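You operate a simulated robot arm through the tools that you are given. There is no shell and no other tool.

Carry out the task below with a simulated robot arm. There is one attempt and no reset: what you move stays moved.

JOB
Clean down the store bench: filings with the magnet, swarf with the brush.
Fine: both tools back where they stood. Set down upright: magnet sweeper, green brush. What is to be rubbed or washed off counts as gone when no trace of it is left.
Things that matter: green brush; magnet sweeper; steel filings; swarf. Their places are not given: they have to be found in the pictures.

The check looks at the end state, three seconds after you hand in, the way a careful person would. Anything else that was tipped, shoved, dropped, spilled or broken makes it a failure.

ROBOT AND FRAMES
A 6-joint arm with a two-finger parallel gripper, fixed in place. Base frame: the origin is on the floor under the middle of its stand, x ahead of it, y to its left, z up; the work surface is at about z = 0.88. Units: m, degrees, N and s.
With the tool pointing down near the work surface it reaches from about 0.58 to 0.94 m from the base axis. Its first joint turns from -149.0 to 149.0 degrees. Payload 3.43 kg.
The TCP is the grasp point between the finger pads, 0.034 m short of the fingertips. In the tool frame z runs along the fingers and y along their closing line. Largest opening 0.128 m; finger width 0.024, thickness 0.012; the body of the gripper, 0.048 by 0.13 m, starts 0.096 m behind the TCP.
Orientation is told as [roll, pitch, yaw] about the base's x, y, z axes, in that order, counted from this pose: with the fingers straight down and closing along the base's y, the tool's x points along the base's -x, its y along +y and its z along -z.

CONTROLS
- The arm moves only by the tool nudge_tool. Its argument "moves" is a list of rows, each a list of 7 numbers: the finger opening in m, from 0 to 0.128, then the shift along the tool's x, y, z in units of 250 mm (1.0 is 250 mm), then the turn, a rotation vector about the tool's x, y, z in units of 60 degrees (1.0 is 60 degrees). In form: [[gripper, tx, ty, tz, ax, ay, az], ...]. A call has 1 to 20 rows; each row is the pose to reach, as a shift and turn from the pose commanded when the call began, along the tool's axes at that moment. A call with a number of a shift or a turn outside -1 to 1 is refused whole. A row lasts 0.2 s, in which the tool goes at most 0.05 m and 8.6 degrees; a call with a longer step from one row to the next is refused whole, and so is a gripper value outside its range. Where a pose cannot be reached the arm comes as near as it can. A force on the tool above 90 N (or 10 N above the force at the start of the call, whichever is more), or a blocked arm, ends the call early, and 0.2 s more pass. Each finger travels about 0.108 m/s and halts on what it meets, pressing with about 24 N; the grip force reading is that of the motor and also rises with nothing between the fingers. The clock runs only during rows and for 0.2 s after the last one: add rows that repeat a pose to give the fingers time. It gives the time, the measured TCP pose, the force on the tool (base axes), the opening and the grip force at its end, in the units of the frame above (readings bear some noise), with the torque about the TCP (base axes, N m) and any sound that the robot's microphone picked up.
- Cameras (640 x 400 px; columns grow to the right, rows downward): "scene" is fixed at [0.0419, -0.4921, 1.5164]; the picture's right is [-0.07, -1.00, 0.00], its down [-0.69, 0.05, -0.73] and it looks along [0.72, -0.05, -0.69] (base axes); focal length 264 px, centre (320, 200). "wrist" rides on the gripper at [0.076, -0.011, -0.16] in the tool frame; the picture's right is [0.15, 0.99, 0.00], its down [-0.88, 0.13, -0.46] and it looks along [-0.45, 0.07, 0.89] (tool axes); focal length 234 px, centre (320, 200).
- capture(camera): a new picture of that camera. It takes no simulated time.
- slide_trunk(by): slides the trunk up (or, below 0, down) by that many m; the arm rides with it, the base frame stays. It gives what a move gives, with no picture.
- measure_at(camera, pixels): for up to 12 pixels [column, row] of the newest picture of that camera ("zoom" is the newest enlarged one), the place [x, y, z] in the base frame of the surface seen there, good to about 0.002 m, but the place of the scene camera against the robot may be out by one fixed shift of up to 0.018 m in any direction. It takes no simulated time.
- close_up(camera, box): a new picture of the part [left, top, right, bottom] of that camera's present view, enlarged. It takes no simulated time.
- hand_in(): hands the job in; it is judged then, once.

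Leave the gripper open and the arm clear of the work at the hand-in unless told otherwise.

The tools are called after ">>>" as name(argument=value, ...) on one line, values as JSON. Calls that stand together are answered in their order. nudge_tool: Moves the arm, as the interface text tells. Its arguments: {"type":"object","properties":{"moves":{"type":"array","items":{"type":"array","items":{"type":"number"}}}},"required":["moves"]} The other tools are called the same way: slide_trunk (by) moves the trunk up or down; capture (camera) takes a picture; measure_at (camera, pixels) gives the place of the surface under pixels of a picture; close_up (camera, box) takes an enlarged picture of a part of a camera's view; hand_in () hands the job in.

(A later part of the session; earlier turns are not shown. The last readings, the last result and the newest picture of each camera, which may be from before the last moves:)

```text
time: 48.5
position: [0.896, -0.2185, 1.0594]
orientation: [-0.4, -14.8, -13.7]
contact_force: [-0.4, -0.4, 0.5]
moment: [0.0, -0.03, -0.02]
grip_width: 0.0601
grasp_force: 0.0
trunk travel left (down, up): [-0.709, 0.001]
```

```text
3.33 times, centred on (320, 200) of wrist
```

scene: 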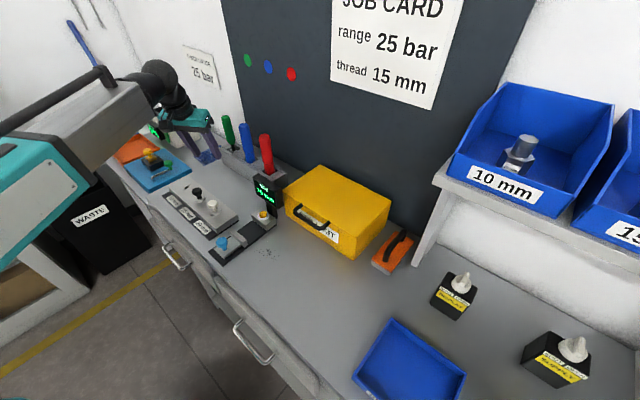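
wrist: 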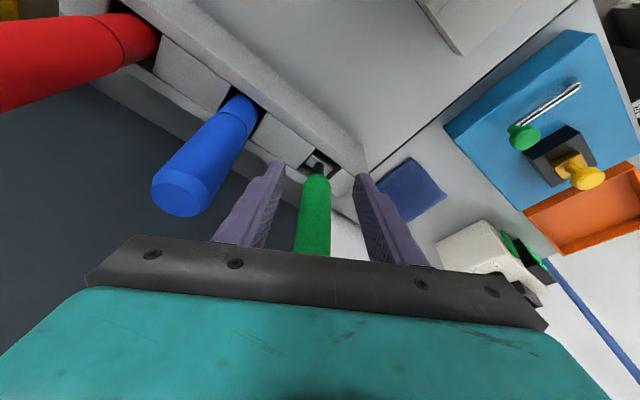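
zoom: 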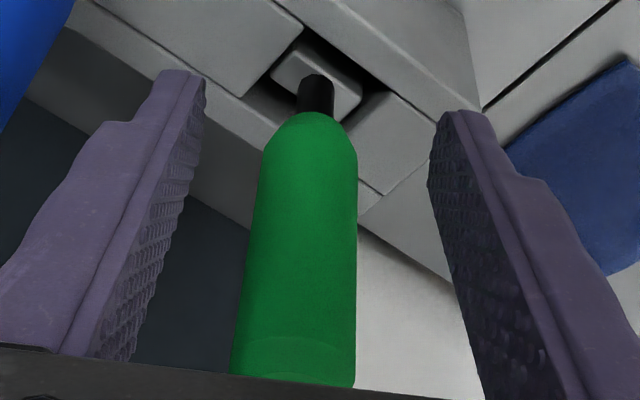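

The axis is about 4.6 cm ahead and laterally centred. I'll advance that far, then close the fingers on the handle.

>>> nudge_tool(moves=[[0.06, -0.09, 0, 0.024, 0, 0, 0], [0.06, -0.178, 0, 0.0476, 0, 0, 0], [0.06, -0.178, 0, 0.0476, 0, 0, 0]])

>>> nudge_tool(moves=[[0.045, 0, 0, 0, 0, 0, 0], [0.03, 0, 0, 0, 0, 0, 0], [0.0, 0, 0, 0, 0, 0, 0], [0.0, 0, 0, 0, 0, 0, 0]])

>>> capture(camera="wrist")

>>> close_up(camera="scene", box=[160, 60, 290, 190])

```text
time: 49.3
position: [0.9419, -0.2288, 1.0591]
orientation: [-0.5, -15.0, -13.7]
contact_force: [-0.9, 0.0, -0.1]
moment: [0.03, -0.03, 0.03]
grip_width: 0.0599
grasp_force: 0.0
trunk travel left (down, up): [-0.709, 0.001]
```

```text
time: 50.3
position: [0.9406, -0.2283, 1.0591]
orientation: [-0.3, -14.9, -13.7]
contact_force: [-0.2, 1.1, 1.0]
moment: [-0.04, 0.01, -0.03]
grip_width: 0.0308
grasp_force: 24.4
trunk travel left (down, up): [-0.709, 0.001]
```

```text
taken
```

wrist: 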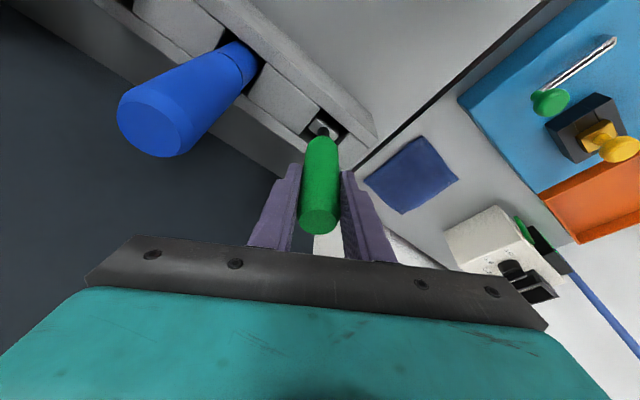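

```text
3.08 times, centred on (225, 125) of scene
```

zoom: 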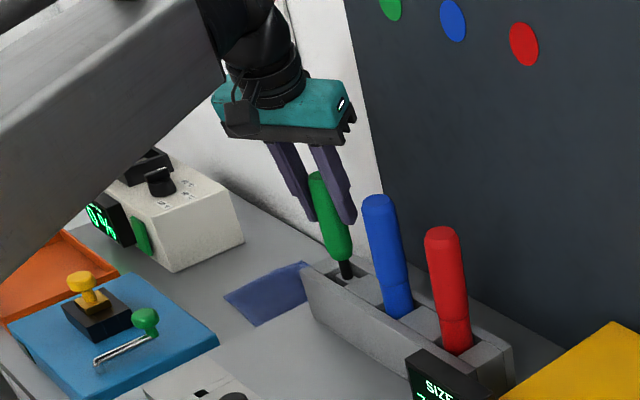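

The handle is held (0.0308 m, 24 N). I'll lift straight up slowly, first 3 cm, and watch for jamming in the slot.

>>> nudge_tool(moves=[[0.0, -0.0104, 0, -0.0386, 0, 0, 0], [0.0, -0.0207, 0, -0.0773, 0, 0, 0], [0.0, -0.0311, 0, -0.1159, 0, 0, 0], [0.0, -0.0311, 0, -0.1159, 0, 0, 0]])

>>> capture(camera="wrist")

>>> close_up(camera="scene", box=[160, 60, 290, 190])

```text
time: 51.3
position: [0.9421, -0.2292, 1.0892]
orientation: [-0.3, -14.9, -13.7]
contact_force: [-0.6, -0.2, -0.3]
moment: [0.0, -0.01, -0.02]
grip_width: 0.0307
grasp_force: 24.1
trunk travel left (down, up): [-0.709, 0.001]
```

```text
taken
```

wrist: 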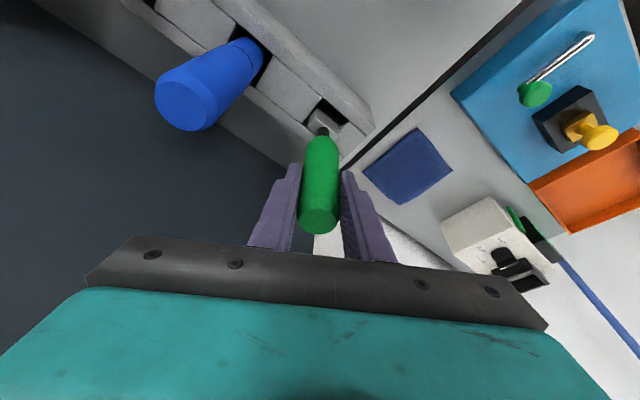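

```text
3.08 times, centred on (225, 125) of scene
```

zoom: 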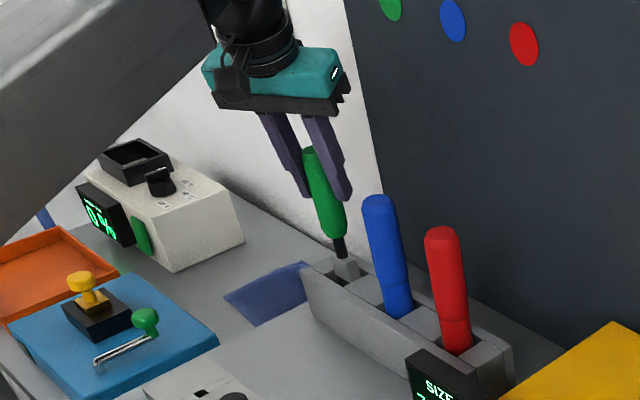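

It is rising freely. I'll continue up another 6.5 cm to bring the bristles out of the rack.

>>> nudge_tool(moves=[[0.0, -0.0168, 0, -0.0628, 0, 0, 0], [0.0, -0.0336, 0, -0.1256, 0, 0, 0], [0.0, -0.0505, 0, -0.1884, 0, 0, 0], [0.0, -0.0673, 0, -0.2512, 0, 0, 0], [0.0, -0.0673, 0, -0.2512, 0, 0, 0]])

>>> capture(camera="wrist")

>>> close_up(camera="scene", box=[160, 40, 290, 190])

```text
time: 52.5
position: [0.9425, -0.2293, 1.1538]
orientation: [-0.5, -15.0, -13.7]
contact_force: [1.1, -1.2, -0.8]
moment: [-0.04, -0.01, 0.0]
grip_width: 0.0309
grasp_force: 24.5
trunk travel left (down, up): [-0.709, 0.001]
```

```text
taken
```

wrist: 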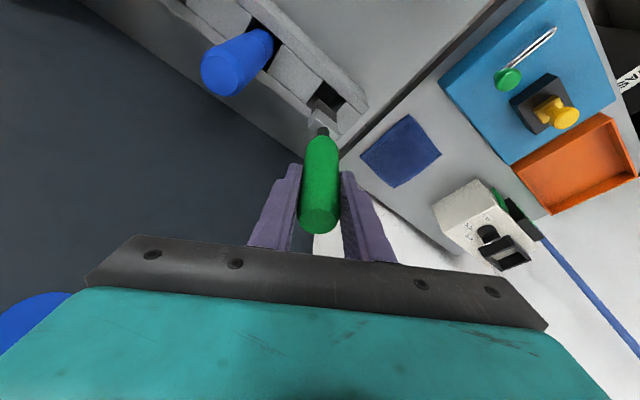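

```text
2.67 times, centred on (225, 115) of scene
```

zoom: 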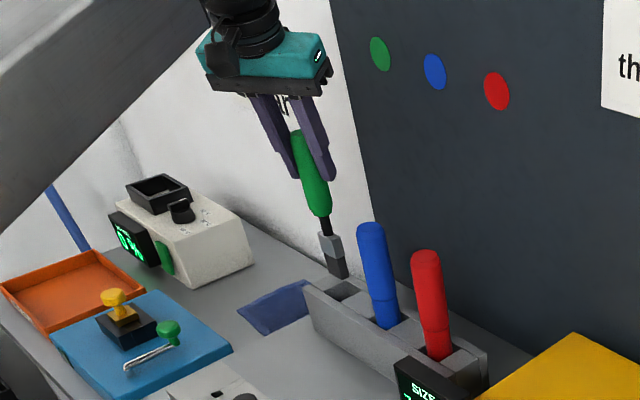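

The brush is out: a grey ferrule with darker bristles below, ending near zoom (342,276). I'll measure the bristle tip height and the rack slot edges for the return.

>>> measure_at(camera="zoom", pixels=[[340, 273], [337, 262], [332, 243], [326, 225], [345, 290], [343, 280]])

>>> close_up(camera="wrist", box=[280, 70, 390, 160])

>>> measure_at(camera="zoom", pixels=[[250, 60], [345, 145], [190, 155], [300, 240], [270, 150], [205, 220], [230, 95], [330, 150]])

```text
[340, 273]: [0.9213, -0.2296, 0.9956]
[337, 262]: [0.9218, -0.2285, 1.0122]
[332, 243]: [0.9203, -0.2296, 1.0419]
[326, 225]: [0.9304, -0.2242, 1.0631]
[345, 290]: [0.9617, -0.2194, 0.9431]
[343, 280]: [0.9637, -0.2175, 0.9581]
```

```text
4.44 times, centred on (335, 115) of wrist
```

zoom: 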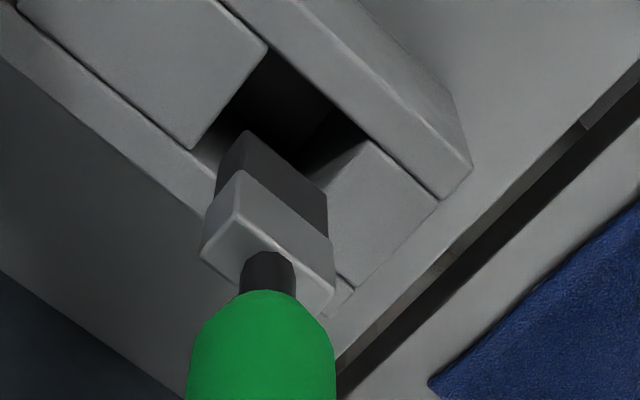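

```text
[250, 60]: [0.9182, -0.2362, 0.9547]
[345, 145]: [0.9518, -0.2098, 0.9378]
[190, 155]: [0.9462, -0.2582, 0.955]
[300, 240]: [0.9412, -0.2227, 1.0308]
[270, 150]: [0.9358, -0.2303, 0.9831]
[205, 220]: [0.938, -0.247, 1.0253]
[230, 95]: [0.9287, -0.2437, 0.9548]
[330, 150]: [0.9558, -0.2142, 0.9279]
```

The bristle tip is about 0.169 m below the TCP and is now at z≈0.985. Before moving inward I'll check the heights of the gauge knobs, the display and the other fixtures along the way.

>>> capture(camera="scene")

>>> measure_at(camera="scene", pixels=[[197, 188], [213, 203], [263, 214], [222, 241], [265, 178], [265, 188], [250, 232], [236, 236], [272, 250], [262, 176], [243, 226], [275, 222]])

>>> close_up(camera="scene", box=[200, 170, 310, 280])

```text
taken
```

scene: 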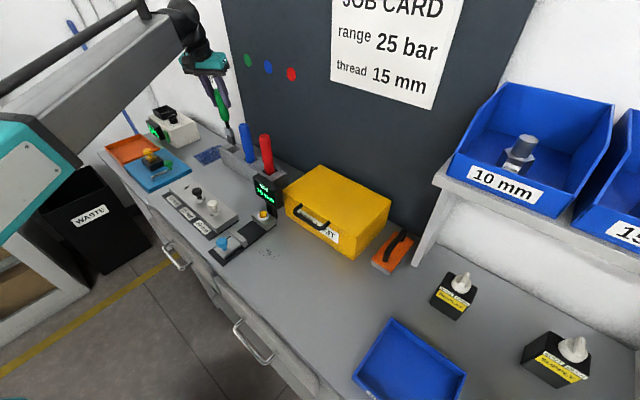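

```text
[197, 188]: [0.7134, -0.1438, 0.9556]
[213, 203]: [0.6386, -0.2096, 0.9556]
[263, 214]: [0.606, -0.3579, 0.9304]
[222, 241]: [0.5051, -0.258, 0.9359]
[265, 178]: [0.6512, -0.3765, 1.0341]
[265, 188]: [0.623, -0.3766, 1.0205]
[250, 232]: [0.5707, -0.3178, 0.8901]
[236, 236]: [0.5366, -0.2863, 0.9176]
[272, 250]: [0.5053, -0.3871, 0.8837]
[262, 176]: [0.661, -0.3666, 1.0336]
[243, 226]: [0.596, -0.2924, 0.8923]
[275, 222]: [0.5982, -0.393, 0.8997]
```

```text
3.64 times, centred on (255, 225) of scene
```

zoom: 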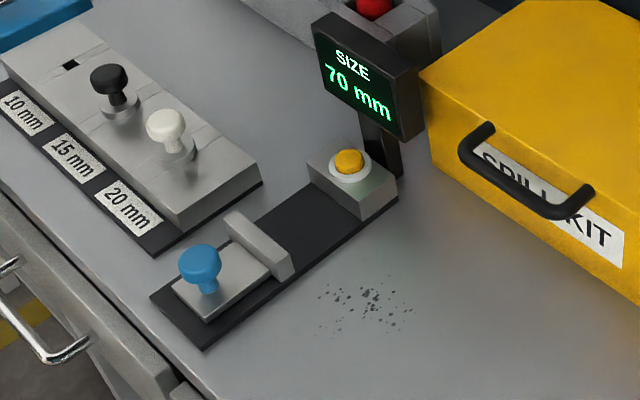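

The knob tops are about 0.955 and the display top about 1.04. I'll draw the brush straight inward toward the base by 0.24 m while rising 3 cm, so its tip stays above 0.985 and over the knobs.

>>> nudge_tool(moves=[[0.0, 0.1, 0, -0.1, 0, 0, 0], [0.0, 0.25, 0, -0.18, 0, 0, 0], [0.0, 0.42, 0, -0.23, 0, 0, 0], [0.0, 0.58, 0, -0.271, 0, 0, 0], [0.0, 0.74, 0, -0.314, 0, 0, 0], [0.0, 0.896, 0, -0.364, 0, 0, 0], [0.0, 0.896, 0, -0.364, 0, 0, 0]])

>>> capture(camera="scene")

>>> capture(camera="wrist")

```text
time: 54.1
position: [0.7092, -0.1703, 1.1853]
orientation: [-0.4, -14.8, -13.7]
contact_force: [0.2, -0.1, -1.3]
moment: [0.02, 0.0, -0.04]
grip_width: 0.031
grasp_force: 23.5
trunk travel left (down, up): [-0.709, 0.001]
```

```text
taken
```

scene: 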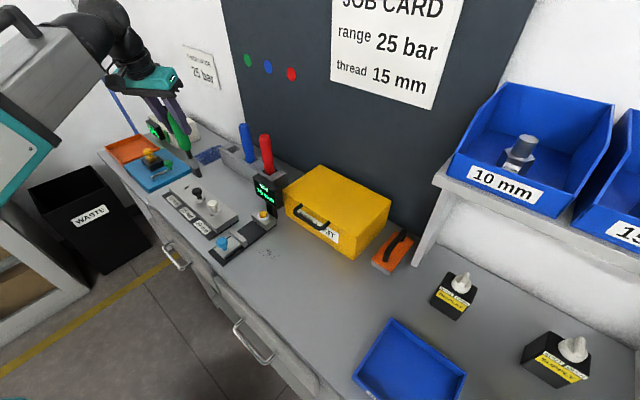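

```text
taken
```

wrist: 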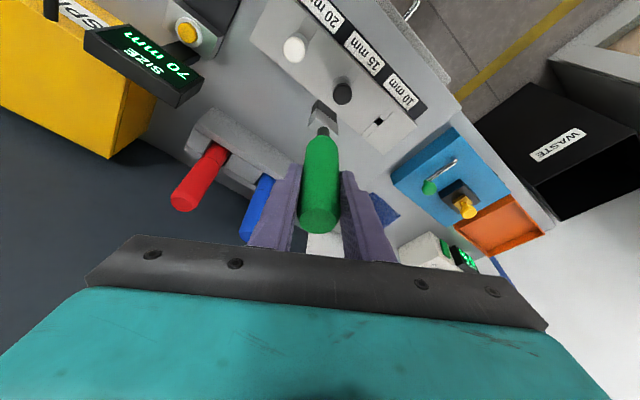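

The brush is clear of the rack and hanging upright. I'll swing around toward the swarf in two moves, keeping the tip above the display height and inside its radius. The first goes to about (0.60,-0.25).

>>> nudge_tool(moves=[[0.0, 0.08, -0.1, -0.04, 0.0097, 0, 0.036], [0.0, 0.16, -0.205, -0.075, 0.0194, 0, 0.0725], [0.0, 0.24, -0.31, -0.11, 0.0291, 0, 0.109], [0.0, 0.3205, -0.414, -0.148, 0.0388, 0, 0.145], [0.0, 0.3205, -0.414, -0.148, 0.0388, 0, 0.145]])

>>> nudge_tool(moves=[[0.0, 0.012, -0.135, -0.0033, 0.013, 0, 0.048], [0.0, 0.025, -0.27, -0.0066, 0.026, 0, 0.097], [0.0, 0.037, -0.405, -0.01, 0.039, 0, 0.145], [0.0, 0.049, -0.54, -0.013, 0.052, 0, 0.193], [0.0, 0.0614, -0.677, -0.0165, 0.0647, 0, 0.2415], [0.0, 0.0614, -0.677, -0.0165, 0.0647, 0, 0.2415]])

>>> capture(camera="scene")

>>> capture(camera="wrist")

```text
time: 55.3
position: [0.6001, -0.2513, 1.201]
orientation: [-0.4, -14.9, -22.7]
contact_force: [-0.9, 0.4, -1.8]
moment: [-0.03, 0.0, -0.02]
grip_width: 0.0307
grasp_force: 24.2
trunk travel left (down, up): [-0.709, 0.001]
```

```text
time: 56.7
position: [0.5179, -0.4004, 1.2018]
orientation: [-0.4, -15.1, -37.6]
contact_force: [-0.6, 0.5, -0.5]
moment: [0.04, 0.04, 0.03]
grip_width: 0.0309
grasp_force: 24.1
trunk travel left (down, up): [-0.709, 0.001]
```

```text
taken
```

scene: 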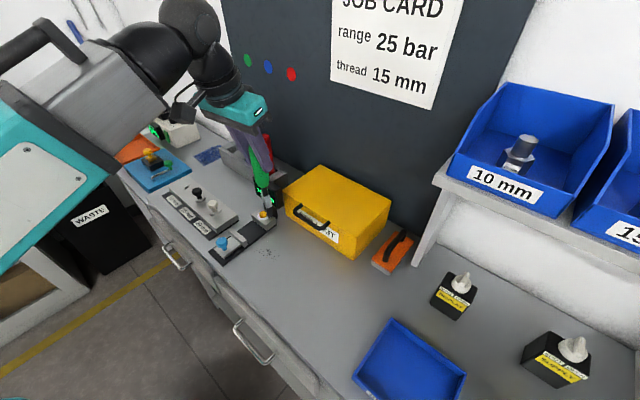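

```text
taken
```

wrist: 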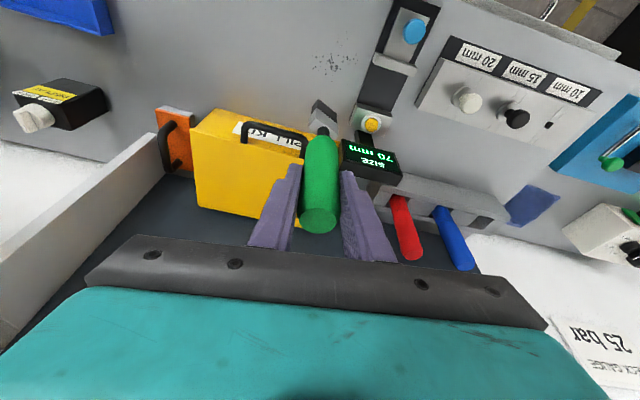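

The swarf dots are visible at wrist (332,62), just ahead of the brush. I'll enlarge and measure their full extent.

>>> close_up(camera="wrist", box=[295, 35, 375, 90])

>>> measure_at(camera="wrist", pixels=[[332, 62], [313, 66], [357, 60], [335, 50], [330, 76], [345, 52], [366, 75], [380, 55], [325, 108], [330, 125], [320, 70], [345, 70]])

```text
7.27 times, centred on (335, 62) of wrist
```

zoom: 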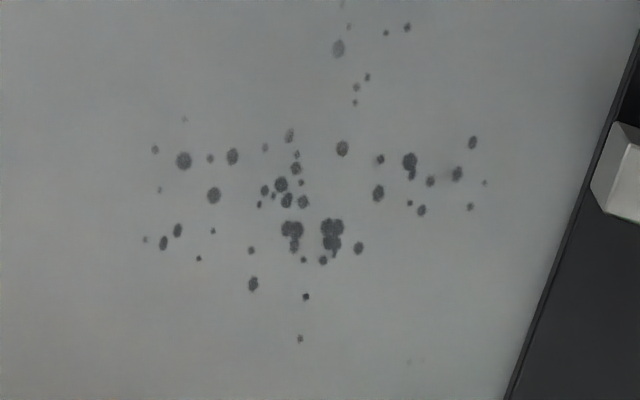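

```text
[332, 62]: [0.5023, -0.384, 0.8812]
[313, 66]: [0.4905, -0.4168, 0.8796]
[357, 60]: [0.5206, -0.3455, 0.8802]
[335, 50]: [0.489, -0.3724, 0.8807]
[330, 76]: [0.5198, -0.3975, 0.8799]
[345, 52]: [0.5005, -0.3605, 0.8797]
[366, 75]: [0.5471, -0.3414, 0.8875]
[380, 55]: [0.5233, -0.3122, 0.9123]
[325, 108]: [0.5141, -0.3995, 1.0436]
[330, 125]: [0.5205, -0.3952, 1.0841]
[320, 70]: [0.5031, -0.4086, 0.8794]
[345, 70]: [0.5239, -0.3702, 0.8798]
```

The swarf spans radius 0.59-0.665 m and about ±4.5 cm sideways around (0.502,-0.384), with the fixture edge a further 2 cm to the left. I'll lower to z≈1.10 first, then ease the tilt from 15° to 6° so the arm can work this close in.

>>> nudge_tool(moves=[[0.0, 0.035, 0, 0.13, 0, 0, 0], [0.0, 0.07, 0, 0.26, 0, 0, 0], [0.0, 0.1055, 0, 0.393, 0, 0, 0], [0.0, 0.1055, 0, 0.393, 0, 0, 0]])

>>> nudge_tool(moves=[[0.0, 0, 0, 0, 0, 0.075, 0], [0.0, 0, 0, 0, 0, 0.15, 0], [0.0, 0, 0, 0, 0, 0.15, 0]])

>>> capture(camera="scene")

>>> capture(camera="wrist")

```text
time: 57.7
position: [0.5191, -0.4018, 1.1016]
orientation: [-0.4, -15.1, -37.7]
contact_force: [0.5, 0.2, 0.6]
moment: [-0.02, -0.02, 0.03]
grip_width: 0.0307
grasp_force: 24.3
trunk travel left (down, up): [-0.709, 0.001]
```

```text
time: 58.5
position: [0.5179, -0.4023, 1.1]
orientation: [-0.4, -5.9, -37.7]
contact_force: [-0.8, -0.2, -1.8]
moment: [0.04, 0.01, 0.01]
grip_width: 0.0304
grasp_force: 24.3
trunk travel left (down, up): [-0.709, 0.001]
```

```text
taken
```

scene: 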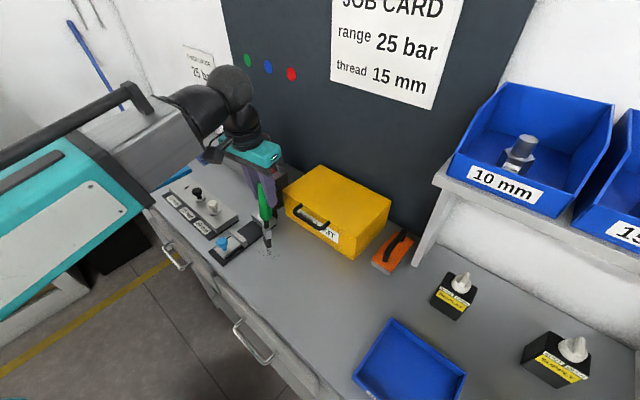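

```text
taken
```

wrist: 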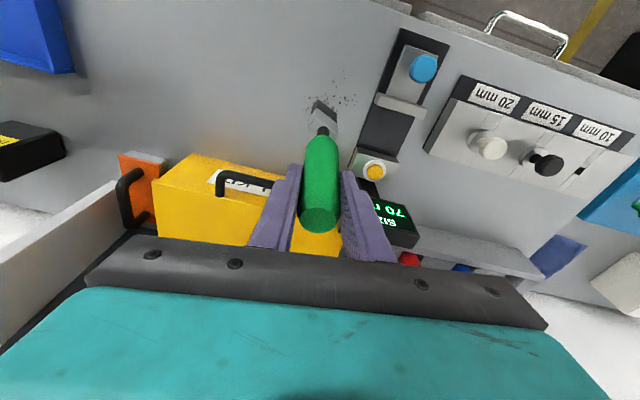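

I'll look at the brush head close up to judge its size before lowering it.

>>> close_up(camera="wrist", box=[285, 60, 375, 150])

>>> measure_at(camera="wrist", pixels=[[319, 101], [312, 122], [336, 125], [310, 105], [333, 117], [322, 110], [316, 128], [338, 110]])

>>> close_up(camera="scene", box=[220, 180, 310, 280])

```text
4.44 times, centred on (330, 105) of wrist
```

zoom: 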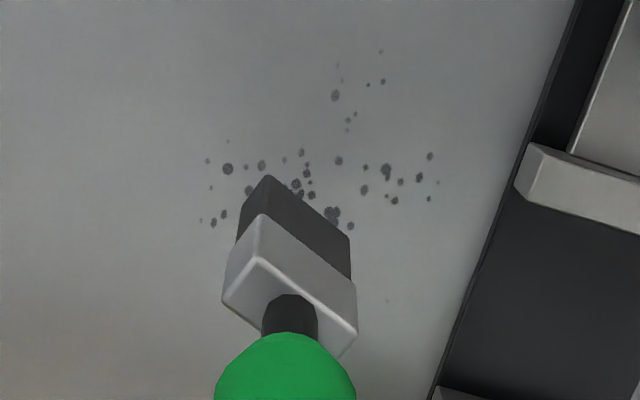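

```text
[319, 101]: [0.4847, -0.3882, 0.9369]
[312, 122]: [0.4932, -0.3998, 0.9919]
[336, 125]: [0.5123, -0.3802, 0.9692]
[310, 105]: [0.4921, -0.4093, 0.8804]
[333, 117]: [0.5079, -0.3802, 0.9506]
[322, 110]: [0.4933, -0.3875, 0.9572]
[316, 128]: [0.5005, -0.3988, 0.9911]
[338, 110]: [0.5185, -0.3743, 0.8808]
```

```text
4.00 times, centred on (265, 230) of scene
```

zoom: 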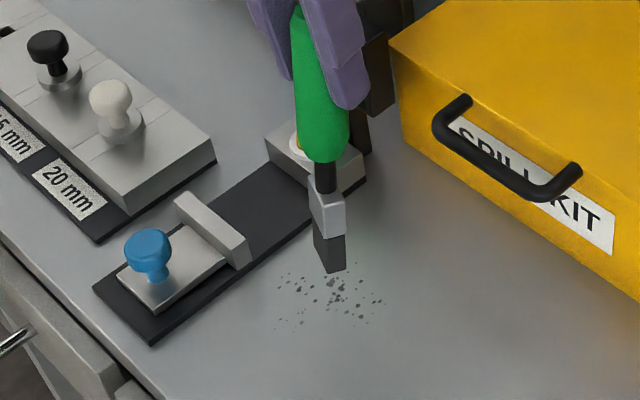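

The bristle block is roughly 3 cm by 2 cm, with its bottom at z≈0.935 when the TCP is at 1.10, so contact should come near 1.046. I'll move to the outer-right start of the patch and lower to just above the bench.

>>> nudge_tool(moves=[[0.0, -0.0577, -0.106, 0.006, 0, 0, 0], [0.0, -0.1154, -0.212, 0.013, 0, 0, 0], [0.0, -0.106, -0.212, 0.105, 0, 0, 0], [0.0, -0.0969, -0.212, 0.1925, 0, 0, 0], [0.0, -0.0969, -0.212, 0.1925, 0, 0, 0]])

>>> close_up(camera="wrist", box=[270, 40, 420, 150])

>>> close_up(camera="scene", box=[220, 180, 310, 280])

```text
time: 59.7
position: [0.5091, -0.4602, 1.0565]
orientation: [-0.4, -5.9, -37.9]
contact_force: [-1.0, 1.9, 2.0]
moment: [0.24, 0.14, -0.02]
grip_width: 0.0308
grasp_force: 23.8
trunk travel left (down, up): [-0.709, 0.001]
```

```text
3.64 times, centred on (345, 95) of wrist
```

zoom: 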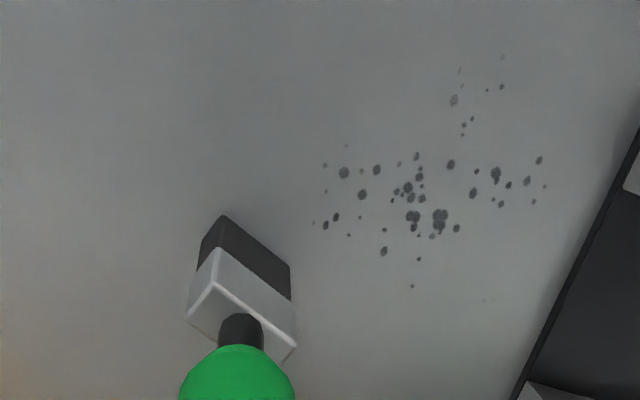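

```text
4.00 times, centred on (265, 230) of scene
```

zoom: 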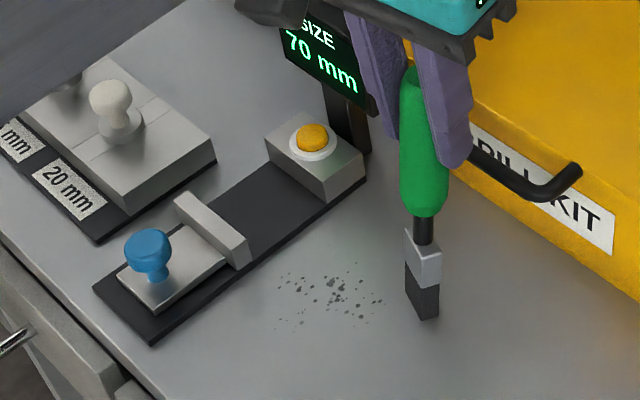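

The force shows about 2 N with a matching torque at the tip, so the bristles may already be touching. I'll measure the bristle bottom to confirm.

>>> measure_at(camera="zoom", pixels=[[424, 310], [430, 322], [415, 300], [436, 314], [408, 285], [425, 265]])

>>> nudge_tool(moves=[[0.0, 0.0004, 0, 0.004, 0, 0, 0], [0.0, 0.0004, 0, 0.004, 0, 0, 0]])

```text
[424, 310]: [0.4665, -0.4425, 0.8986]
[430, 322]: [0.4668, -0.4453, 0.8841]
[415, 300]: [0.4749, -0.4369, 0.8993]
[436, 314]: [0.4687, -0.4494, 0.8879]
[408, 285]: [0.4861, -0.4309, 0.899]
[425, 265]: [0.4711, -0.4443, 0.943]
```

```text
time: 60.3
position: [0.5092, -0.461, 1.0559]
orientation: [-0.4, -6.0, -37.8]
contact_force: [-0.5, -1.2, 9.0]
moment: [-0.11, 0.22, 0.01]
grip_width: 0.0306
grasp_force: 23.7
trunk travel left (down, up): [-0.709, 0.001]
```

Contact is confirmed at about 9 N. First stroke: left across the outer edge of the patch for 9 cm, then I'll see what it does.

>>> nudge_tool(moves=[[0.0, 0, 0.06, -0.0004, 0, 0, 0], [0.0, 0, 0.12, -0.0008, 0, 0, 0], [0.0, 0, 0.18, -0.0012, 0, 0, 0], [0.0, 0, 0.24, -0.0017, 0, 0, 0], [0.0, 0, 0.3, -0.0021, 0, 0, 0], [0.0, 0, 0.36, -0.0025, 0, 0, 0], [0.0, 0, 0.36, -0.0025, 0, 0, 0]])

>>> capture(camera="wrist")

>>> close_up(camera="wrist", box=[240, 40, 390, 150])

>>> close_up(camera="scene", box=[220, 180, 310, 280])

```text
time: 61.9
position: [0.5632, -0.3889, 1.0556]
orientation: [-0.4, -6.1, -37.8]
contact_force: [-4.4, -7.0, 15.6]
moment: [-1.17, 1.02, 0.1]
grip_width: 0.0325
grasp_force: 24.2
trunk travel left (down, up): [-0.709, 0.001]
```

```text
taken
```

wrist: 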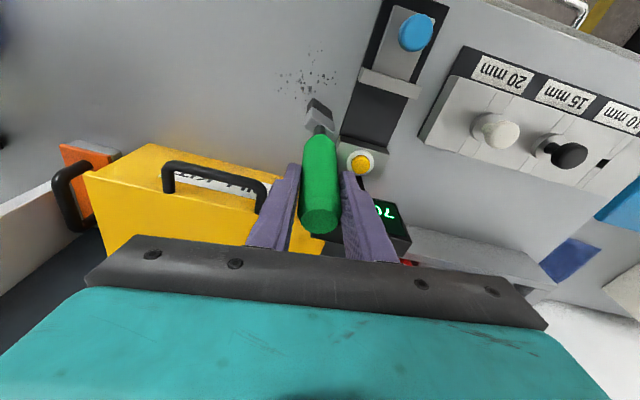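

```text
3.64 times, centred on (315, 95) of wrist
```

zoom: 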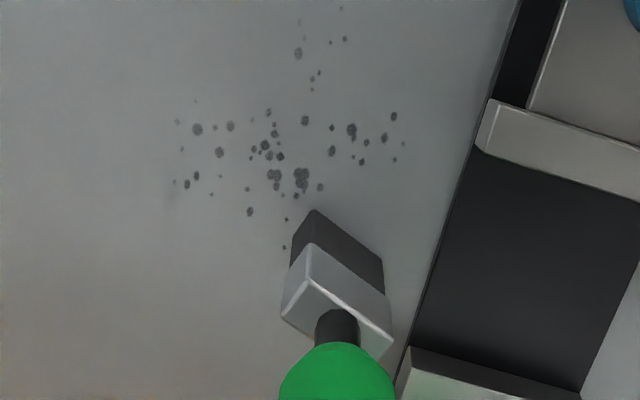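

```text
4.00 times, centred on (265, 230) of scene
```

zoom: 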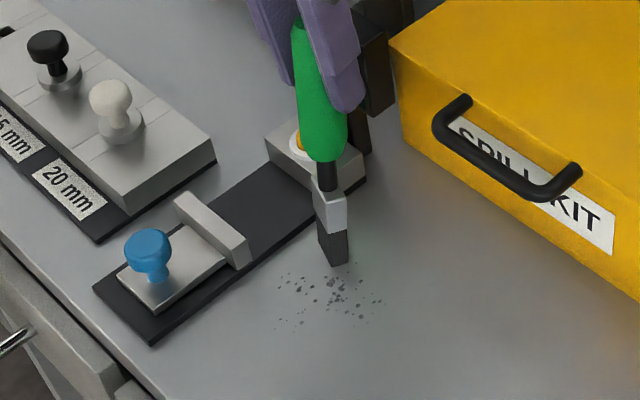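

The force rose to 15.6 N and the grip opened slightly, so that was pressing too hard. I'll raise 2 mm to unload and check whether the brush shifted in the fingers.

>>> nudge_tool(moves=[[0.0, -0.0008, 0, -0.008, 0, 0, 0], [0.0, -0.0008, 0, -0.008, 0, 0, 0]])

>>> close_up(camera="wrist", box=[240, 40, 390, 250])

```text
time: 62.5
position: [0.5638, -0.3884, 1.0543]
orientation: [-0.3, -6.0, -37.8]
contact_force: [-0.5, -0.6, -1.3]
moment: [-0.01, -0.01, 0.0]
grip_width: 0.0306
grasp_force: 23.6
trunk travel left (down, up): [-0.709, 0.001]
```

```text
1.90 times, centred on (315, 145) of wrist
```

zoom: 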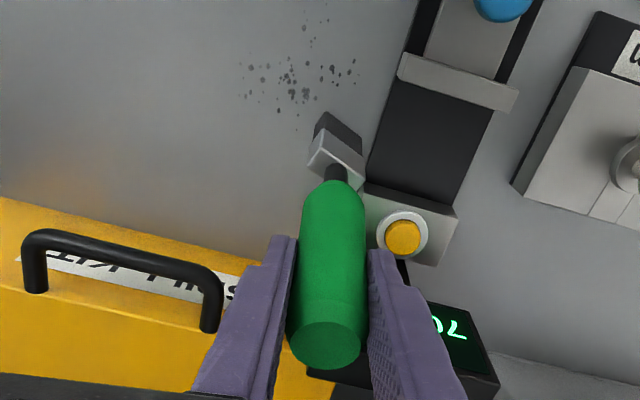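

The brush did not slip; the neck is at the same pixel as before. I'll step inward 1.4 cm and stroke back to the right with about 1 mm less pressure.

>>> nudge_tool(moves=[[0.0, 0.0557, 0, -0.0059, 0, 0, 0], [0.0, 0.0561, 0, -0.0019, 0, 0, 0], [0.0, 0.0561, -0.06, -0.0015, 0, 0, 0], [0.0, 0.0561, -0.12, -0.0011, 0, 0, 0], [0.0, 0.0561, -0.18, -0.0007, 0, 0, 0], [0.0, 0.0561, -0.24, -0.0003, 0, 0, 0], [0.0, 0.0561, -0.3, 0.0001, 0, 0, 0], [0.0, 0.0561, -0.36, 0.0006, 0, 0, 0], [0.0, 0.0561, -0.36, 0.0006, 0, 0, 0]])

>>> close_up(camera="wrist", box=[270, 40, 420, 150])

```text
time: 64.5
position: [0.4964, -0.4522, 1.0551]
orientation: [-0.3, -6.0, -37.7]
contact_force: [0.6, -0.6, -0.4]
moment: [0.0, -0.05, 0.0]
grip_width: 0.0304
grasp_force: 24.3
trunk travel left (down, up): [-0.709, 0.001]
```

```text
3.64 times, centred on (345, 95) of wrist
```

zoom: 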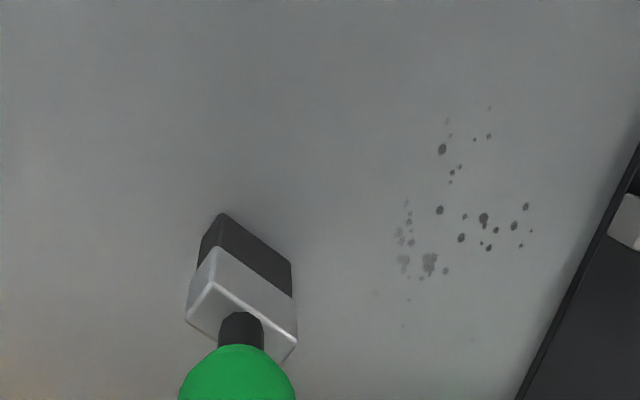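

The brush is clearing the dots: the right part is gone and the middle has faded. So the dots are the swarf and the light pressure works. Next are two strokes, each stepped 1.2 cm further in.

>>> nudge_tool(moves=[[0.0, 0.0477, 0, -0.0022, 0, 0, 0], [0.0, 0.0477, 0.06, -0.0026, 0, 0, 0], [0.0, 0.0477, 0.12, -0.003, 0, 0, 0], [0.0, 0.0477, 0.18, -0.0034, 0, 0, 0], [0.0, 0.0477, 0.24, -0.0039, 0, 0, 0], [0.0, 0.0477, 0.3, -0.0043, 0, 0, 0], [0.0, 0.0477, 0.35, -0.0047, 0, 0, 0], [0.0, 0.0477, 0.4, -0.005, 0, 0, 0], [0.0, 0.0954, 0.4, -0.0102, 0, 0, 0], [0.0, 0.0954, 0.34, -0.0098, 0, 0, 0], [0.0, 0.0954, 0.28, -0.0094, 0, 0, 0], [0.0, 0.0954, 0.22, -0.009, 0, 0, 0], [0.0, 0.0954, 0.16, -0.0086, 0, 0, 0], [0.0, 0.0954, 0.1, -0.0081, 0, 0, 0], [0.0, 0.0954, 0.04, -0.0077, 0, 0, 0], [0.0, 0.0954, 0.0, -0.0074, 0, 0, 0]])

>>> close_up(camera="wrist", box=[270, 40, 420, 150])

```text
time: 67.9
position: [0.4775, -0.4377, 1.0544]
orientation: [-0.4, -6.0, -37.8]
contact_force: [0.2, -0.5, -0.2]
moment: [-0.01, 0.0, 0.01]
grip_width: 0.0303
grasp_force: 24.3
trunk travel left (down, up): [-0.709, 0.001]
```

```text
3.64 times, centred on (345, 95) of wrist
```

zoom: 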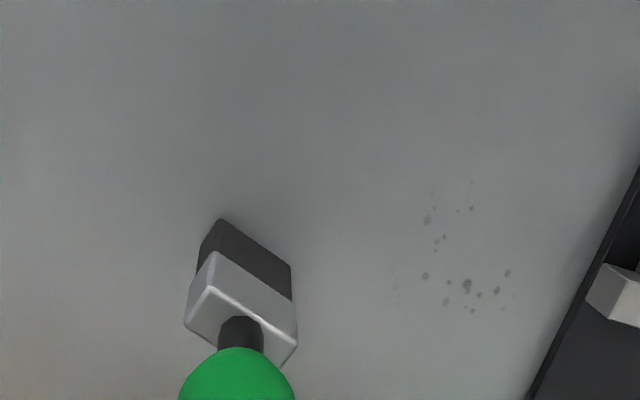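

Only faint specks remain on the left side, around zoom (425-510,180-310). I'll do two more strokes stepping further inward, reaching slightly further left.

>>> nudge_tool(moves=[[0.0, 0.0477, 0, -0.0038, 0, 0, 0], [0.0, 0.0477, 0.06, -0.0042, 0, 0, 0], [0.0, 0.0477, 0.12, -0.0046, 0, 0, 0], [0.0, 0.0477, 0.18, -0.005, 0, 0, 0], [0.0, 0.0477, 0.24, -0.0054, 0, 0, 0], [0.0, 0.0477, 0.29, -0.0058, 0, 0, 0], [0.0, 0.0477, 0.34, -0.0061, 0, 0, 0], [0.0, 0.0477, 0.39, -0.0065, 0, 0, 0], [0.0, 0.0477, 0.43, -0.0068, 0, 0, 0], [0.0, 0.0954, 0.43, -0.012, 0, 0, 0], [0.0, 0.0954, 0.38, -0.0116, 0, 0, 0], [0.0, 0.0954, 0.33, -0.0112, 0, 0, 0], [0.0, 0.0954, 0.28, -0.0108, 0, 0, 0], [0.0, 0.0954, 0.22, -0.0104, 0, 0, 0], [0.0, 0.0954, 0.16, -0.01, 0, 0, 0], [0.0, 0.0954, 0.1, -0.0096, 0, 0, 0], [0.0, 0.0954, 0.05, -0.0092, 0, 0, 0], [0.0, 0.0954, 0.0, -0.0089, 0, 0, 0]])

>>> close_up(camera="wrist", box=[270, 40, 420, 150])

>>> close_up(camera="scene", box=[220, 200, 310, 290])

```text
time: 71.7
position: [0.4606, -0.4219, 1.0536]
orientation: [-0.4, -6.0, -37.8]
contact_force: [2.1, 2.6, 2.6]
moment: [0.48, -0.33, -0.03]
grip_width: 0.0303
grasp_force: 24.1
trunk travel left (down, up): [-0.709, 0.001]
```

```text
3.64 times, centred on (345, 95) of wrist
```

zoom: 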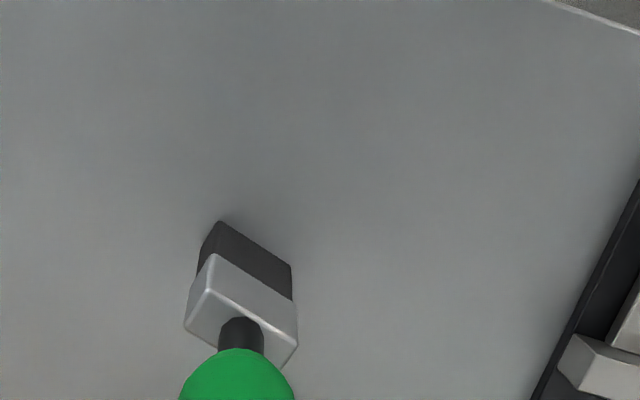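

```text
4.44 times, centred on (265, 245) of scene
```

zoom: 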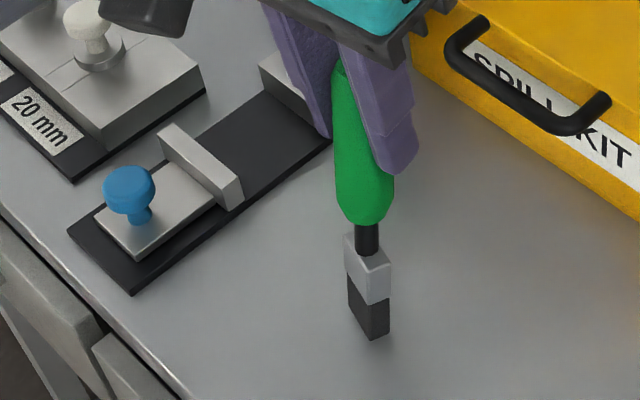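

The area looks clean. To leave no trace I'll make a second pass: one stroke at the innermost edge, then a return slightly further out.

>>> nudge_tool(moves=[[0.0, 0.044, 0, -0.0046, 0, 0, 0], [0.0, 0.044, 0.06, -0.005, 0, 0, 0], [0.0, 0.044, 0.12, -0.0054, 0, 0, 0], [0.0, 0.044, 0.18, -0.0058, 0, 0, 0], [0.0, 0.044, 0.24, -0.0062, 0, 0, 0], [0.0, 0.044, 0.29, -0.0066, 0, 0, 0], [0.0, 0.044, 0.34, -0.0069, 0, 0, 0], [0.0, 0.044, 0.39, -0.0073, 0, 0, 0], [0.0, 0.044, 0.44, -0.0077, 0, 0, 0], [0.0, -0.03, 0.44, 0.0, 0, 0, 0], [0.0, -0.03, 0.38, 0.0004, 0, 0, 0], [0.0, -0.03, 0.33, 0.0008, 0, 0, 0], [0.0, -0.03, 0.28, 0.0012, 0, 0, 0], [0.0, -0.03, 0.22, 0.0016, 0, 0, 0], [0.0, -0.03, 0.16, 0.002, 0, 0, 0], [0.0, -0.03, 0.1, 0.0024, 0, 0, 0], [0.0, -0.03, 0.05, 0.0028, 0, 0, 0], [0.0, -0.03, 0.0, 0.0031, 0, 0, 0]])

>>> close_up(camera="wrist", box=[240, 20, 420, 150])

```text
time: 75.5
position: [0.4651, -0.428, 1.0539]
orientation: [-0.4, -6.0, -37.8]
contact_force: [0.1, -0.6, 0.4]
moment: [0.0, 0.0, 0.0]
grip_width: 0.0301
grasp_force: 24.1
trunk travel left (down, up): [-0.709, 0.001]
```

```text
3.08 times, centred on (330, 85) of wrist
```

zoom: 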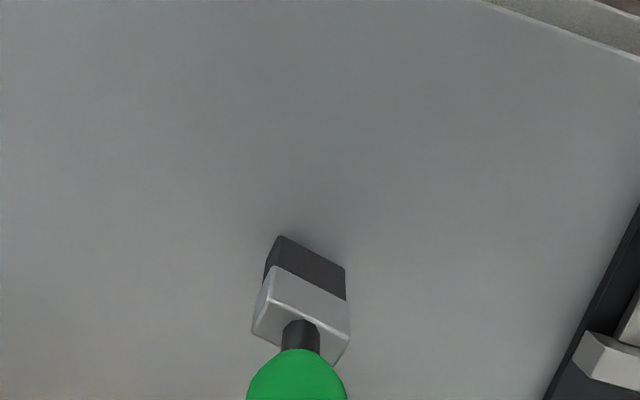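

Clean so far. One more light pass over the outer half of the patch, left at mid radius and back right at the outer radius, staying off the fixture.

>>> nudge_tool(moves=[[0.0, -0.1034, 0, 0.0117, 0, 0, 0], [0.0, -0.1034, 0.06, 0.0113, 0, 0, 0], [0.0, -0.1034, 0.12, 0.0109, 0, 0, 0], [0.0, -0.1034, 0.18, 0.0105, 0, 0, 0], [0.0, -0.1034, 0.24, 0.0101, 0, 0, 0], [0.0, -0.1034, 0.29, 0.0097, 0, 0, 0], [0.0, -0.1034, 0.34, 0.0094, 0, 0, 0], [0.0, -0.1034, 0.4, 0.009, 0, 0, 0], [0.0, -0.15, 0.37, 0.0141, 0, 0, 0], [0.0, -0.19, 0.36, 0.0184, 0, 0, 0], [0.0, -0.19, 0.3, 0.0188, 0, 0, 0], [0.0, -0.19, 0.24, 0.0192, 0, 0, 0], [0.0, -0.19, 0.18, 0.0196, 0, 0, 0], [0.0, -0.19, 0.12, 0.02, 0, 0, 0], [0.0, -0.19, 0.06, 0.0204, 0, 0, 0], [0.0, -0.19, 0.0, 0.0208, 0, 0, 0]])

>>> capture(camera="wrist")

>>> close_up(camera="wrist", box=[270, 20, 450, 150])

```text
time: 78.9
position: [0.5027, -0.4548, 1.0547]
orientation: [-0.3, -6.0, -37.7]
contact_force: [-0.5, -0.6, -0.8]
moment: [-0.01, -0.05, 0.01]
grip_width: 0.03
grasp_force: 24.5
trunk travel left (down, up): [-0.709, 0.001]
```

```text
taken
```

wrist: 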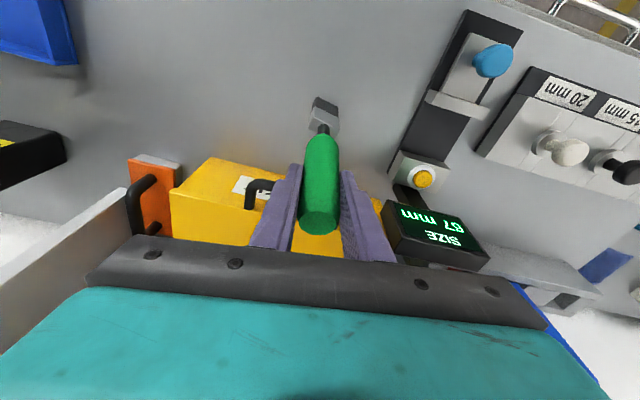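

```text
3.08 times, centred on (360, 85) of wrist
```

zoom: 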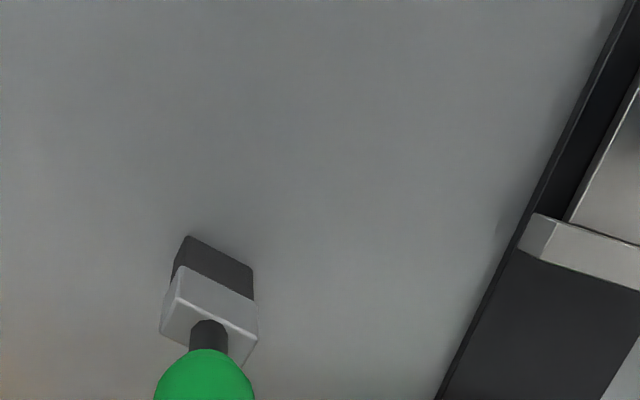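

Something to check: the display now reads 67 mm, and it read 70 mm at the start. The brush may have touched the slide of that gauge. I'll lift clear of the bench and look closely at the fixture.

>>> nudge_tool(moves=[[0.0, -0.01, 0, -0.1, 0, 0, 0], [0.0, -0.0205, -0.05, -0.199, 0, 0, 0], [0.0, -0.0205, -0.1, -0.199, 0, 0, 0], [0.0, -0.0205, -0.1, -0.199, 0, 0, 0]])

>>> close_up(camera="scene", box=[200, 170, 310, 280])

>>> capture(camera="wrist")

```text
time: 79.9
position: [0.4887, -0.4753, 1.1048]
orientation: [-0.4, -6.0, -37.9]
contact_force: [0.3, -0.2, -0.5]
moment: [0.03, 0.02, 0.04]
grip_width: 0.0297
grasp_force: 24.5
trunk travel left (down, up): [-0.709, 0.001]
```

```text
3.64 times, centred on (255, 225) of scene
```

zoom: 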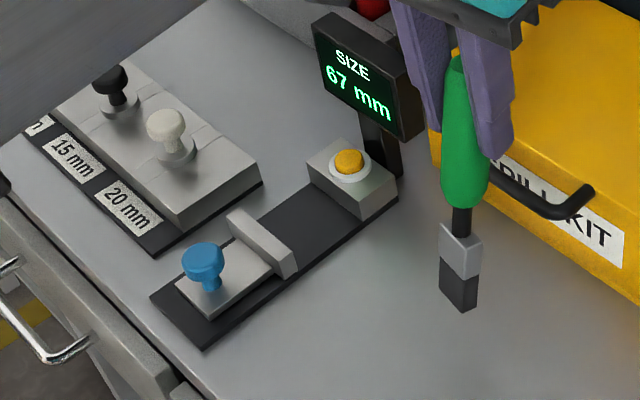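

```text
taken
```

wrist: 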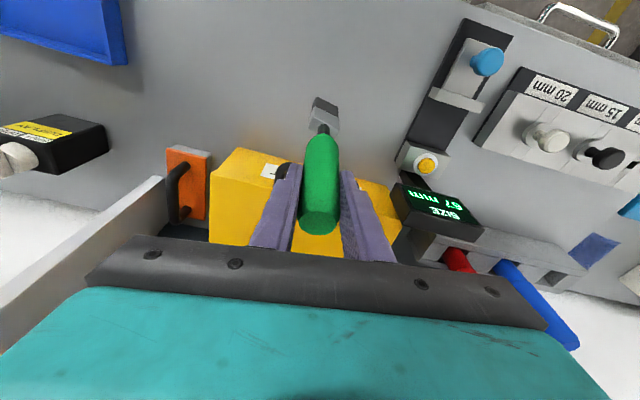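

Only the slide moved, about 3 mm toward the fixed block; the base hasn't moved. I must have brushed it on the innermost stroke. I'll put the brush back first and then push the slide back to 70 mm, using the display as a guide. Now I'll tilt back to 15° and rise.

>>> nudge_tool(moves=[[0.0, 0, 0, 0, 0, -0.075, 0], [0.0, 0, 0, 0, 0, -0.15, 0], [0.0, 0, 0, 0, 0, -0.15, 0]])

>>> nudge_tool(moves=[[0.0, -0.035, 0, -0.13, 0, 0, 0], [0.0, -0.07, 0, -0.26, 0, 0, 0], [0.0, -0.1055, 0, -0.393, 0, 0, 0], [0.0, -0.1055, 0, -0.393, 0, 0, 0]])

>>> capture(camera="wrist")

```text
time: 80.7
position: [0.4885, -0.4756, 1.1051]
orientation: [-0.4, -15.0, -37.7]
contact_force: [-0.1, -0.3, -2.3]
moment: [-0.03, 0.02, 0.0]
grip_width: 0.0302
grasp_force: 24.0
trunk travel left (down, up): [-0.709, 0.001]
```

```text
time: 81.7
position: [0.4898, -0.4735, 1.2072]
orientation: [-0.5, -15.1, -37.7]
contact_force: [-0.8, -0.8, -1.9]
moment: [-0.01, -0.02, 0.03]
grip_width: 0.0299
grasp_force: 24.1
trunk travel left (down, up): [-0.709, 0.001]
```

```text
taken
```

wrist: 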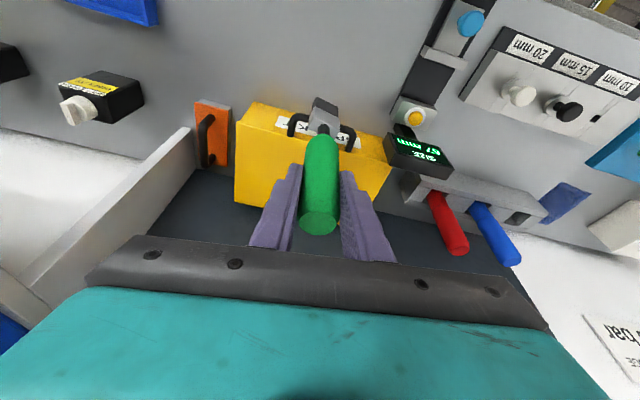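

The brush hasn't slipped in the grip. I'll swing back along the same route toward (0.60,-0.25), then toward (0.709,-0.170).

>>> nudge_tool(moves=[[0.0, 0.032, 0.163, -0.0085, -0.0108, 0, -0.04], [0.0, 0.064, 0.326, -0.017, -0.0216, 0, -0.08], [0.0, 0.096, 0.489, -0.0256, -0.0324, 0, -0.12], [0.0, 0.128, 0.652, -0.034, -0.0431, 0, -0.161], [0.0, 0.16, 0.815, -0.0427, -0.0539, 0, -0.201], [0.0, 0.1913, 0.977, -0.0512, -0.0647, 0, -0.2415], [0.0, 0.1913, 0.977, -0.0512, -0.0647, 0, -0.2415]])

```text
time: 83.3
position: [0.5995, -0.2506, 1.205]
orientation: [-0.4, -14.9, -22.6]
contact_force: [0.3, -0.4, -0.9]
moment: [-0.02, 0.0, 0.06]
grip_width: 0.0299
grasp_force: 23.6
trunk travel left (down, up): [-0.709, 0.001]
```

Next, on to (0.709,-0.170) with yaw -13.7°.

>>> nudge_tool(moves=[[0.0, -0.07, 0.116, 0.018, -0.0097, 0, -0.036], [0.0, -0.136, 0.232, 0.036, -0.0193, 0, -0.072], [0.0, -0.204, 0.348, 0.055, -0.029, 0, -0.108], [0.0, -0.272, 0.465, 0.0729, -0.0386, 0, -0.144], [0.0, -0.272, 0.465, 0.0729, -0.0386, 0, -0.144]])

>>> capture(camera="wrist")

```text
time: 84.5
position: [0.7117, -0.1723, 1.2032]
orientation: [-0.3, -14.9, -13.9]
contact_force: [0.2, 0.0, -1.1]
moment: [0.03, 0.01, 0.01]
grip_width: 0.03
grasp_force: 24.0
trunk travel left (down, up): [-0.709, 0.001]
```

```text
taken
```

wrist: 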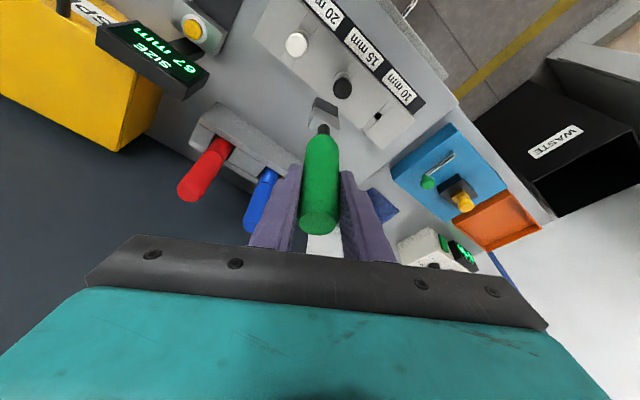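

The brush looks the same in the hand as when it was taken. I'll move outward to above its slot, staying high, then settle at z≈1.16.

>>> nudge_tool(moves=[[0.0, -0.1833, 0, 0.0491, 0, 0, 0], [0.0, -0.3666, 0, 0.0982, 0, 0, 0], [0.0, -0.55, 0, 0.1474, 0, 0, 0], [0.0, -0.7332, 0, 0.1965, 0, 0, 0], [0.0, -0.9165, 0, 0.2456, 0, 0, 0], [0.0, -0.872, 0, 0.4118, 0, 0, 0], [0.0, -0.872, 0, 0.4118, 0, 0, 0]])

>>> nudge_tool(moves=[[0.0, 0, 0, 0, 0, 0, 0]])

>>> capture(camera="wrist")

>>> close_up(camera="wrist", box=[280, 70, 390, 160])

>>> close_up(camera="scene", box=[160, 40, 290, 190])

```text
time: 86.1
position: [0.9404, -0.2298, 1.1601]
orientation: [-0.4, -14.9, -13.8]
contact_force: [-0.2, 0.7, -0.4]
moment: [-0.02, 0.02, 0.01]
grip_width: 0.03
grasp_force: 24.5
trunk travel left (down, up): [-0.709, 0.001]
```

```text
time: 86.5
position: [0.9404, -0.229, 1.1598]
orientation: [-0.5, -15.0, -13.8]
contact_force: [-0.7, 0.2, -1.4]
moment: [-0.02, -0.01, -0.04]
grip_width: 0.0299
grasp_force: 23.9
trunk travel left (down, up): [-0.709, 0.001]
```

```text
taken
```

wrist: 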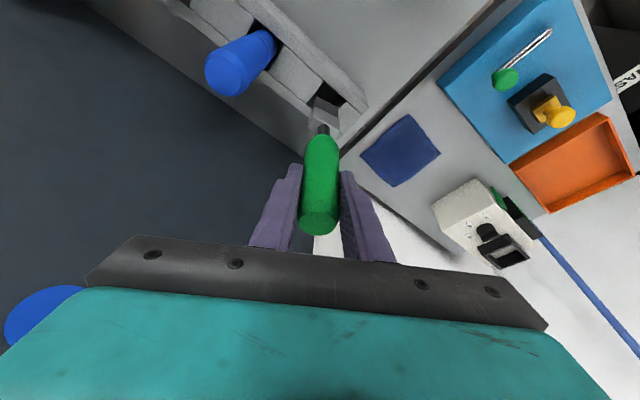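

```text
4.44 times, centred on (335, 115) of wrist
```

zoom: 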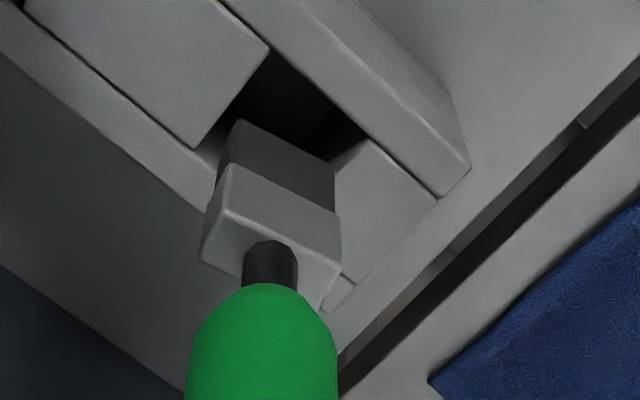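

```text
2.67 times, centred on (225, 115) of scene
```

zoom: 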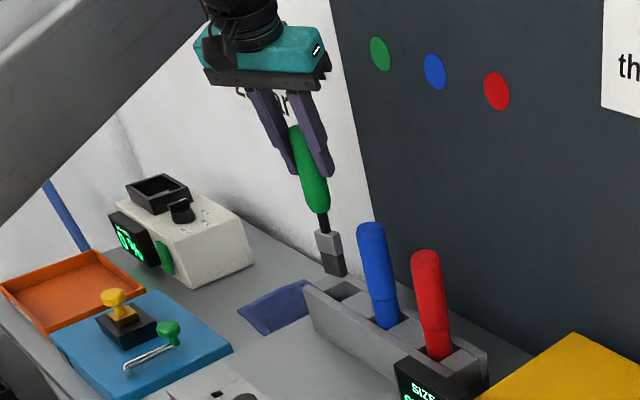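

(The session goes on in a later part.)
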